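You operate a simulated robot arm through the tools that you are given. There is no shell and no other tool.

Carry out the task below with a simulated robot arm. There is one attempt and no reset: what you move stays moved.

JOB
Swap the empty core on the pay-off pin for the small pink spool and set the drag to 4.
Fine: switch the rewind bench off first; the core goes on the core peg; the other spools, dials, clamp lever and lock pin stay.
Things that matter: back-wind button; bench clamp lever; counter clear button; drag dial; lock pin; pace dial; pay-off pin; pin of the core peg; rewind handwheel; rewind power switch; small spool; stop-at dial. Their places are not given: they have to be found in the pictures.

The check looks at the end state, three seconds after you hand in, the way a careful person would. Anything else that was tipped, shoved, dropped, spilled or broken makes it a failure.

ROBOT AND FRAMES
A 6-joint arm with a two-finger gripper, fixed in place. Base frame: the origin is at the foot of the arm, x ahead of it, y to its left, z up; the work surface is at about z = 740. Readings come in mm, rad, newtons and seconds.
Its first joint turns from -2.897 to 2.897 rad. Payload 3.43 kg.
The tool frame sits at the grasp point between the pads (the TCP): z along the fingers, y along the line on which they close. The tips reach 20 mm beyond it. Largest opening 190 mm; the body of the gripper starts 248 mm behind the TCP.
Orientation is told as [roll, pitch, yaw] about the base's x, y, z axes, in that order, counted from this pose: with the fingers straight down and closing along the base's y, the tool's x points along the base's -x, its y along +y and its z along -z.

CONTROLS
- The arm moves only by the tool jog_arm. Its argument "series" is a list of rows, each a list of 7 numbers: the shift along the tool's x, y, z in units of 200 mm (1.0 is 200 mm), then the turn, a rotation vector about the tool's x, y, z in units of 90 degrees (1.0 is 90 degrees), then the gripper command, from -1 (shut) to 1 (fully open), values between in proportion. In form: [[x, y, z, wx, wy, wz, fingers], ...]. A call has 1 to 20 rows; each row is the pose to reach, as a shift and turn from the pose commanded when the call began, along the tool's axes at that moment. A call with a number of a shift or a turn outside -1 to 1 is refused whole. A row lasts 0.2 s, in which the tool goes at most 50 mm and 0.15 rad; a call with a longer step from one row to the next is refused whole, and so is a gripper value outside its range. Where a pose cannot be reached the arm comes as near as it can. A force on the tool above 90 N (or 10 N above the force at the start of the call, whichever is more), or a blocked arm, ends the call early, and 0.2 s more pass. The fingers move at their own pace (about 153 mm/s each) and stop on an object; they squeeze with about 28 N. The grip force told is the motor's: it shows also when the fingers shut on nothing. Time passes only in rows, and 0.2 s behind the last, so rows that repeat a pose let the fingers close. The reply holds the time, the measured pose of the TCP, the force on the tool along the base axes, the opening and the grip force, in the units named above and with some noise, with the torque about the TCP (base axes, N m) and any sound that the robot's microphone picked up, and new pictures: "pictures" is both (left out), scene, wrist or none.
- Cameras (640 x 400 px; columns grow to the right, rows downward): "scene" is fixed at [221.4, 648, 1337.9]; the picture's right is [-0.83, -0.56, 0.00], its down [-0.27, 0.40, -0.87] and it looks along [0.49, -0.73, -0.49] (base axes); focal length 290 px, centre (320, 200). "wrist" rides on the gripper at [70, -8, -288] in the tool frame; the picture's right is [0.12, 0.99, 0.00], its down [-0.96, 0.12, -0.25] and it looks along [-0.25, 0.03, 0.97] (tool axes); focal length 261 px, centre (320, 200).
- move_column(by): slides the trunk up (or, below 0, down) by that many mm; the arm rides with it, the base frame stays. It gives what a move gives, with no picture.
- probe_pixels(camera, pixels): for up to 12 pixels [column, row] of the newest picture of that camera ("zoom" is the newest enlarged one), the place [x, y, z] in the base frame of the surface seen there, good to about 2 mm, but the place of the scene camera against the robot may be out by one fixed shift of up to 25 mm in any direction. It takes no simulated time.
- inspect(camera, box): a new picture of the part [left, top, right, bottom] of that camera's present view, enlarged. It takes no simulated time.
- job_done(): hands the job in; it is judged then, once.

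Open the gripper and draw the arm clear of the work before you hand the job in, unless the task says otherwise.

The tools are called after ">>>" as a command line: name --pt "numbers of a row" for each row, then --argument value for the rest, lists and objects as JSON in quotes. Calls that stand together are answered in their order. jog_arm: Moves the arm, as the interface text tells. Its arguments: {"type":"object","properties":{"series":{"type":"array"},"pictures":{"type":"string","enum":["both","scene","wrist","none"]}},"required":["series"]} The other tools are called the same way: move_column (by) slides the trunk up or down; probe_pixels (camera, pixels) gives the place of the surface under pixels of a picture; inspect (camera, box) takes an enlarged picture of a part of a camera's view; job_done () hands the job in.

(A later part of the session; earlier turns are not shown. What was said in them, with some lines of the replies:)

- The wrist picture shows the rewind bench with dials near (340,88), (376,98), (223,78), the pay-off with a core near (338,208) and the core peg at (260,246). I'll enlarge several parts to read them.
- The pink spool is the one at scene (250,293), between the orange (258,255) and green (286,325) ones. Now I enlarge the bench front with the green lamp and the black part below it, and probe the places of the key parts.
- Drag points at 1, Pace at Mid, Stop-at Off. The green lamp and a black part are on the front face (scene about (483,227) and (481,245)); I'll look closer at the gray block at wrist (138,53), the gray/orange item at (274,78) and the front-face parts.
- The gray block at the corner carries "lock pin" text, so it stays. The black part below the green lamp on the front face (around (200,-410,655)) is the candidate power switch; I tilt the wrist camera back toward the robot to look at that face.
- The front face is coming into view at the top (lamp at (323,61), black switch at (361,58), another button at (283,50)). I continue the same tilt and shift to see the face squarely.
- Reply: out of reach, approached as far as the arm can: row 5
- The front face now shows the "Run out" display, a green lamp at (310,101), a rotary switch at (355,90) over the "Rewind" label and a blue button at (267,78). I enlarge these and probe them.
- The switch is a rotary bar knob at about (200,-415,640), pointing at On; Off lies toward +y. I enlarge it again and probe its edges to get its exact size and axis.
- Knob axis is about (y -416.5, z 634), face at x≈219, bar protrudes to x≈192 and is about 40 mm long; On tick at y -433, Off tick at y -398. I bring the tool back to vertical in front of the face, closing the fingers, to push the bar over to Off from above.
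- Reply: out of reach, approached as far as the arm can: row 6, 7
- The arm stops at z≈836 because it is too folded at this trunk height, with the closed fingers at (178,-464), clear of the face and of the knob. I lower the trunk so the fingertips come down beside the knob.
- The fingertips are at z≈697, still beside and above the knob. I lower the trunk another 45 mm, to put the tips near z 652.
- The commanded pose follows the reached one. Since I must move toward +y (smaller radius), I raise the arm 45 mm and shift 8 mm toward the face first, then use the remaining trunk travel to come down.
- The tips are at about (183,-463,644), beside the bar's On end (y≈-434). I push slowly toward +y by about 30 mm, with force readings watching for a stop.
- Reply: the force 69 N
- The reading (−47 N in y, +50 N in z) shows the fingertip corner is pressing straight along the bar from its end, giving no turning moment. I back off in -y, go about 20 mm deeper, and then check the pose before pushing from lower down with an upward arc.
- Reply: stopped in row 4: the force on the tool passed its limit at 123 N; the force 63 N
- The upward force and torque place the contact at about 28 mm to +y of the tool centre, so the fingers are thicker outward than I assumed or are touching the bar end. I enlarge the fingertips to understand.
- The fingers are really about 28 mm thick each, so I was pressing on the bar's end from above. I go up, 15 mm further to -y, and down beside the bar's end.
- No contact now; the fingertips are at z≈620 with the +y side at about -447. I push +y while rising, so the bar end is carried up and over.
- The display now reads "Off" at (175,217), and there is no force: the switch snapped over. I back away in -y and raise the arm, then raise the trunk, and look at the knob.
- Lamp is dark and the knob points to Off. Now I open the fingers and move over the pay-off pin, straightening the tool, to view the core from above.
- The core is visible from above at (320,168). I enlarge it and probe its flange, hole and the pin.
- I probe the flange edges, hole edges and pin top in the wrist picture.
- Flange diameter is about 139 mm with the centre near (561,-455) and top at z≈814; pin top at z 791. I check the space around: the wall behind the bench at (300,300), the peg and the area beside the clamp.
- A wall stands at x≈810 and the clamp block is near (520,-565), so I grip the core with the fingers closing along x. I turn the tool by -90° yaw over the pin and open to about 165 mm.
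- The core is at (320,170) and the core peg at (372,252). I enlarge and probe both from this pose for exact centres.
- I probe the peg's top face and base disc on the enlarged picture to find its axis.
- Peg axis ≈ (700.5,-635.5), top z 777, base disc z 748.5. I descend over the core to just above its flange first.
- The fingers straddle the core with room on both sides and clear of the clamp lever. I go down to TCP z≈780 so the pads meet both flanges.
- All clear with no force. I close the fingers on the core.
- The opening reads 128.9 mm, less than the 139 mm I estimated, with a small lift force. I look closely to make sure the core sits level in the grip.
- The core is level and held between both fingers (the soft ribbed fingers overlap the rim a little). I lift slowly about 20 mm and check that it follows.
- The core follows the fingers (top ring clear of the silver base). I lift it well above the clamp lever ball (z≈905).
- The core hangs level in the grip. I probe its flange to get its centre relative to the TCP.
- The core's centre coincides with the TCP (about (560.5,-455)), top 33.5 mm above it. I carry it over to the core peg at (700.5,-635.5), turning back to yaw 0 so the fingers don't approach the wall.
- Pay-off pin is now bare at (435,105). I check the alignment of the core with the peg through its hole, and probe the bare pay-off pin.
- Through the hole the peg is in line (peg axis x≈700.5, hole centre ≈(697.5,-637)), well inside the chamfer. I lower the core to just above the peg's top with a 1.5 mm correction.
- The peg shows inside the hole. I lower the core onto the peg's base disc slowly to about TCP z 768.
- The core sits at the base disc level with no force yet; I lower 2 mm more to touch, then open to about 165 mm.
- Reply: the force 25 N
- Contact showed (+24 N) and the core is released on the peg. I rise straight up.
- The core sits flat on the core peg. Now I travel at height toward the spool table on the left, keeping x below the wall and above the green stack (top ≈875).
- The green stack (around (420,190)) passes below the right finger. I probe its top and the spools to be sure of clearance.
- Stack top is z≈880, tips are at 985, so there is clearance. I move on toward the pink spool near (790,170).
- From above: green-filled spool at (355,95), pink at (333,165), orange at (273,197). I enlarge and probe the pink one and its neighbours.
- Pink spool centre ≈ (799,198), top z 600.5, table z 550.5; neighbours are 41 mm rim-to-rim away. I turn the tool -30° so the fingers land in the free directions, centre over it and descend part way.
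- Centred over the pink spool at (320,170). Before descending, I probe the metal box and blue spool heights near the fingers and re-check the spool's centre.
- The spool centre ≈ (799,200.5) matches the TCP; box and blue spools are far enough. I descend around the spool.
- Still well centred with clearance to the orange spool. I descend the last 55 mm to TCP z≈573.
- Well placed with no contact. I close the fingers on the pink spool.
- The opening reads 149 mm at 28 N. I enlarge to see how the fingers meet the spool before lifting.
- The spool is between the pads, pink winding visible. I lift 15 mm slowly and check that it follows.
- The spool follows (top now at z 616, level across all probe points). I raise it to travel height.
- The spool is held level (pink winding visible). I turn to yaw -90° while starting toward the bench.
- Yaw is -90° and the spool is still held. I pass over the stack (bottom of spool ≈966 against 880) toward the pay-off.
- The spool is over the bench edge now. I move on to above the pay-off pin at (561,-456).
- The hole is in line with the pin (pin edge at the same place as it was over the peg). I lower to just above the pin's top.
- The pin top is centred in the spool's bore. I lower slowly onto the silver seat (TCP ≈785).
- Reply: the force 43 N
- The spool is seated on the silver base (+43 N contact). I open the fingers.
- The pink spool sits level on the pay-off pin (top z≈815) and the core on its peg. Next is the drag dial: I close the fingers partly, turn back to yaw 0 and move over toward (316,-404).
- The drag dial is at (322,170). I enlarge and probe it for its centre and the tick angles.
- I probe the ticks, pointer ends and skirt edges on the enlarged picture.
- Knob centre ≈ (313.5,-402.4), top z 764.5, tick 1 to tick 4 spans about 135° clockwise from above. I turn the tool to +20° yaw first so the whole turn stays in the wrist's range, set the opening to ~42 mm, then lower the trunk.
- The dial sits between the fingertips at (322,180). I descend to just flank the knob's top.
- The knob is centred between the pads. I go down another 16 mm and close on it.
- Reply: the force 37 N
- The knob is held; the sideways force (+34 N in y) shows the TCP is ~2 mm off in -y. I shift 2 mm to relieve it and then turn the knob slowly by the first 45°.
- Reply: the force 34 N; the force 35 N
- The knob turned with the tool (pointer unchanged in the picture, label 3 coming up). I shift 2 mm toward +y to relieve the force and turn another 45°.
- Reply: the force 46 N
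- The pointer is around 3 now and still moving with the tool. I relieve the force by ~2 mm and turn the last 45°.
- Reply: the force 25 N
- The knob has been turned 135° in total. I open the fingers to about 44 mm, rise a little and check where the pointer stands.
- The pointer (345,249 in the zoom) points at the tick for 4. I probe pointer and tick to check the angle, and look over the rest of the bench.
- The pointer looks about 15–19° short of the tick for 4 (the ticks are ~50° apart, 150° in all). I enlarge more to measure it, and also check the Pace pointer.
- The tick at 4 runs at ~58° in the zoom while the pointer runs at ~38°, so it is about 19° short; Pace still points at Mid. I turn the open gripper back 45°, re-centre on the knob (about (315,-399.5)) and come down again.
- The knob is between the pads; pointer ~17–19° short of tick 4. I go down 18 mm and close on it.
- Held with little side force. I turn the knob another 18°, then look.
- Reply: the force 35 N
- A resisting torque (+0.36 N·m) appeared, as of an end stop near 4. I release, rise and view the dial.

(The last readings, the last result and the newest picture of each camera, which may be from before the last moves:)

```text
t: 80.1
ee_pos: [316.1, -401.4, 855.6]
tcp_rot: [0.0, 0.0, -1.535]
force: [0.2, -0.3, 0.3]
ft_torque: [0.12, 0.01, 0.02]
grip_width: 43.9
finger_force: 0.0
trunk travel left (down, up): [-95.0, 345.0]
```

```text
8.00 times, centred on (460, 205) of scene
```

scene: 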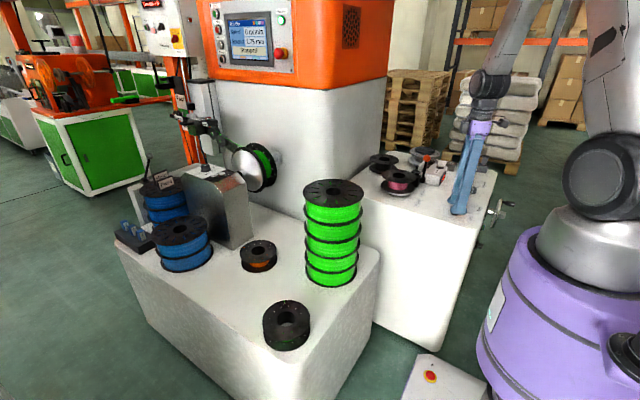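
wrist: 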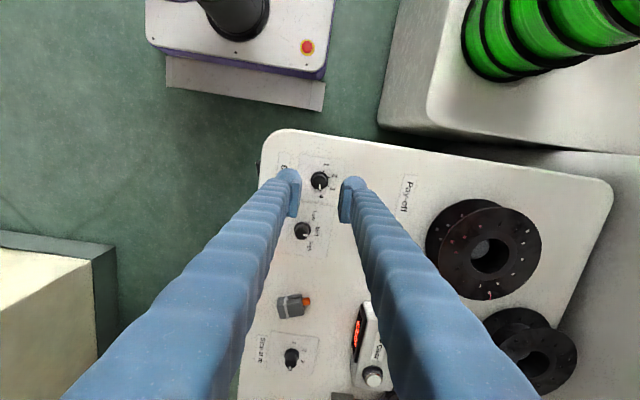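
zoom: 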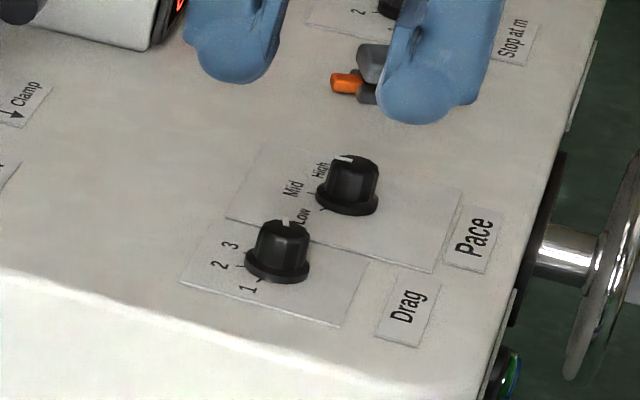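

The pointer (83°) is now in line with tick 4 (86°). I check Pace and Stop-at closely, then move the arm up and away.

>>> inspect --camera "wrist" --box '[280, 212, 324, 250]'

>>> inspect --camera "wrist" --box '[250, 270, 350, 390]'

>>> jog_arm --pt "0 0 -0.2 0 0 0 -0.3" --pt "0 0 -0.4 0 0 0 0" --pt "0 0 -0.6 0 0 0 0.5" --pt "0 0 -0.7 0 0 0 1" --pictures "both"

```text
10.53 times, centred on (302, 231) of wrist
```

zoom: 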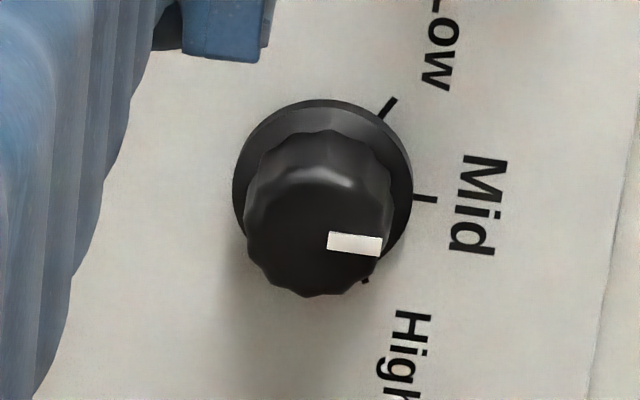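

```text
3.33 times, centred on (300, 330) of wrist
```

zoom: 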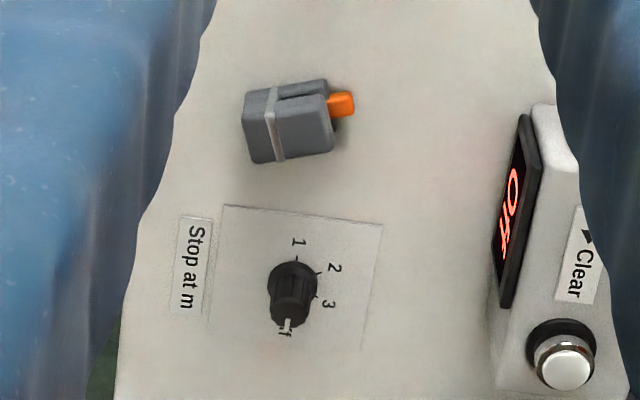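

```text
t: 81.1
ee_pos: [315.5, -398.7, 998.3]
tcp_rot: [-0.001, -0.003, -1.534]
force: [0.5, -0.7, -0.2]
ft_torque: [-0.04, -0.03, -0.01]
grip_width: 190.1
finger_force: 0.0
trunk travel left (down, up): [-95.0, 345.0]
```

scene: 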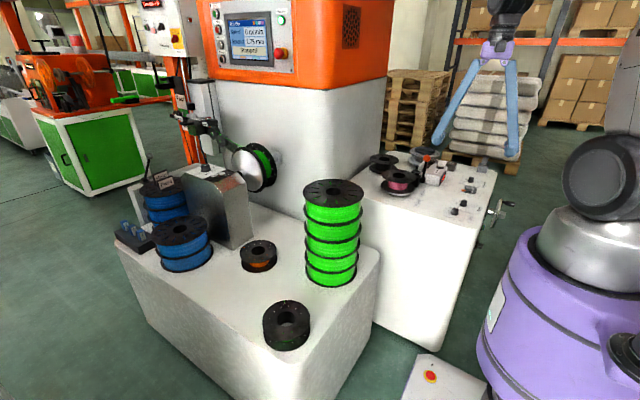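
wrist: 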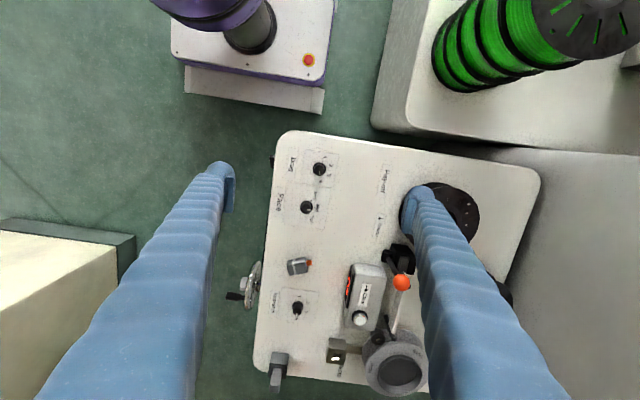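

Pace is on Mid, Stop-at on Off, everything else in place. I raise the trunk to draw the arm clear and make a last check of the switch, spool, and core.

>>> move_column --by 130

>>> inspect --camera "scene" --box '[350, 130, 530, 260]'

>>> inspect --camera "scene" --box '[460, 215, 510, 260]'

>>> inspect --camera "scene" --box '[110, 140, 390, 360]'

```text
t: 82.7
ee_pos: [317.4, -398.1, 1126.7]
tcp_rot: [-0.001, -0.002, -1.534]
force: [-0.1, 0.1, 0.2]
ft_torque: [-0.01, 0.0, -0.03]
grip_width: 190.1
finger_force: 0.1
trunk travel left (down, up): [-225.0, 215.0]
```

```text
3.08 times, centred on (440, 195) of scene
```

zoom: 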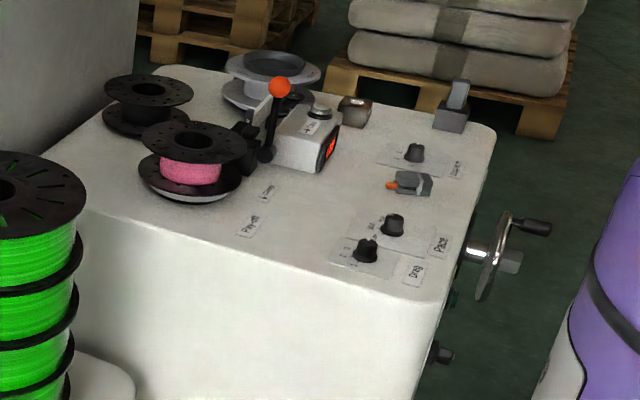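

```text
8.89 times, centred on (485, 238) of scene
```

zoom: 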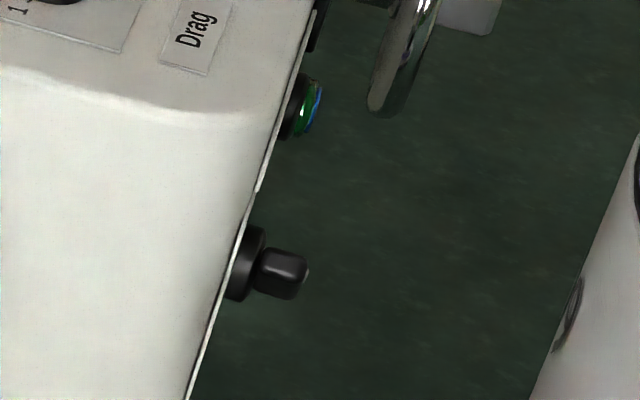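

```text
1.82 times, centred on (250, 250) of scene
```

zoom: 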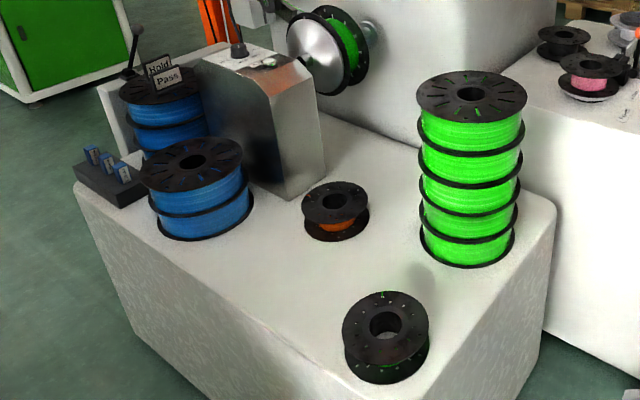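

Everything stands well: pink spool on the pay-off pin, core on the peg, others untouched. For certainty I tilt the camera once more to see the power switch from the front; first I turn back to yaw 0.

>>> jog_arm --pt "-0.037 -0.008 0.03 0 0 -0.089 1" --pt "-0.075 -0.016 0.08 0 0 -0.178 1" --pt "-0.112 -0.024 0.13 0 0 -0.266 1" --pt "-0.149 -0.031 0.18 0 0 -0.355 1" --pt "-0.186 -0.039 0.23 0 0 -0.444 1" --pt "-0.224 -0.047 0.28 0 0 -0.533 1" --pt "-0.261 -0.055 0.33 0 0 -0.622 1" --pt "-0.298 -0.062 0.38 0 0 -0.71 1" --pt "-0.335 -0.07 0.43 0 0 -0.8 1" --pt "-0.373 -0.078 0.48 0 0 -0.888 1" --pt "-0.41 -0.085 0.52 0 0 -0.977 1" --pictures "none"

>>> jog_arm --pt "0.13 0.02 0.03 0 -0.08 0 1" --pt "0.26 0.04 0.06 0 -0.16 0 1" --pt "0.39 0.06 0.09 0 -0.24 0 1" --pt "0.52 0.08 0.12 0 -0.32 0 1" --pt "0.65 0.1 0.15 0 -0.4 0 1" --pictures "wrist"

```text
t: 85.1
ee_pos: [301.3, -483.6, 1023.7]
tcp_rot: [-0.002, -0.001, 0.003]
force: [0.5, -0.7, -0.1]
ft_torque: [-0.01, 0.01, 0.01]
grip_width: 189.9
finger_force: 0.0
trunk travel left (down, up): [-225.0, 215.0]
```

```text
t: 86.3
ee_pos: [170.9, -460.9, 992.4]
tcp_rot: [-0.001, -0.63, -0.001]
force: [-0.1, 1.2, -0.1]
ft_torque: [0.02, -0.02, 0.02]
grip_width: 189.8
finger_force: 0.1
trunk travel left (down, up): [-225.0, 215.0]
```

wrist: 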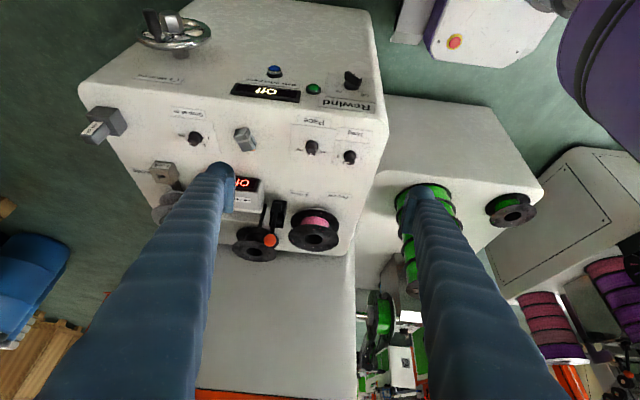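

The front face is visible with the switch at (352,80) and the display reading Off; I enlarge it.

>>> inspect --camera "wrist" --box '[320, 60, 384, 110]'

>>> inspect --camera "wrist" --box '[130, 0, 390, 180]'

```text
8.00 times, centred on (352, 85) of wrist
```

zoom: 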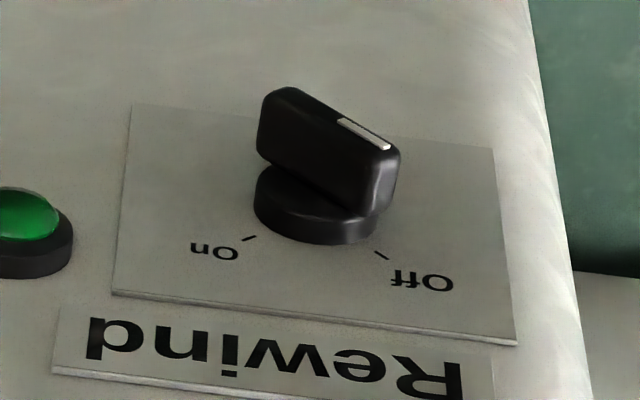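

```text
2.22 times, centred on (260, 90) of wrist
```

zoom: 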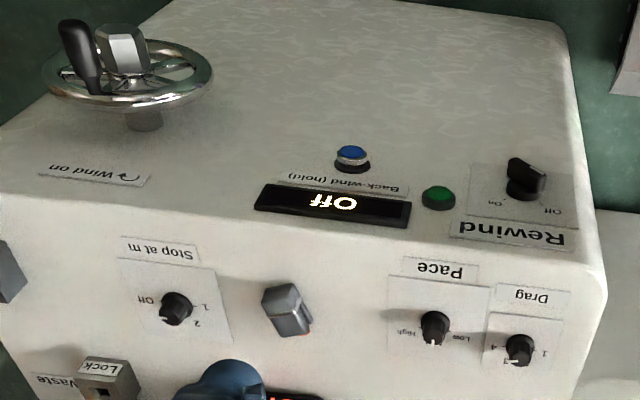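

The switch points to Off, the lamp is dark, the spool, core and drag dial are set, and the open gripper is clear of the work. I hand the job in.

>>> job_done

```text
The job is handed in.
```

I swapped the empty core for the small pink spool and set the drag to 4, and the job is handed in. I don't have the result of the check.

- **Power:** I turned the rewind bench off first. The switch points to Off, the lamp is dark and the display reads "Off".
- **Core:** It was lifted off the pay-off pin and now sits flat on the core peg.
- **Pink spool:** It is seated level on the pay-off pin.
- **Drag:** The dial points at 4, within about 3° of the mark. My first turn stopped about 19° short, so I gripped it again and finished the turn.
- **Everything else:** In the last pictures the pace dial is still on Mid and the stop-at dial on Off. The clamp lever, lock pin, handwheel and other spools look undisturbed.

My first attempts to push the power switch pressed against the end of its knob, and one move stopped when the force reached 123 N. The later pictures showed no damage, and the switch then turned normally.

The gripper is open and the arm is clear of the bench.
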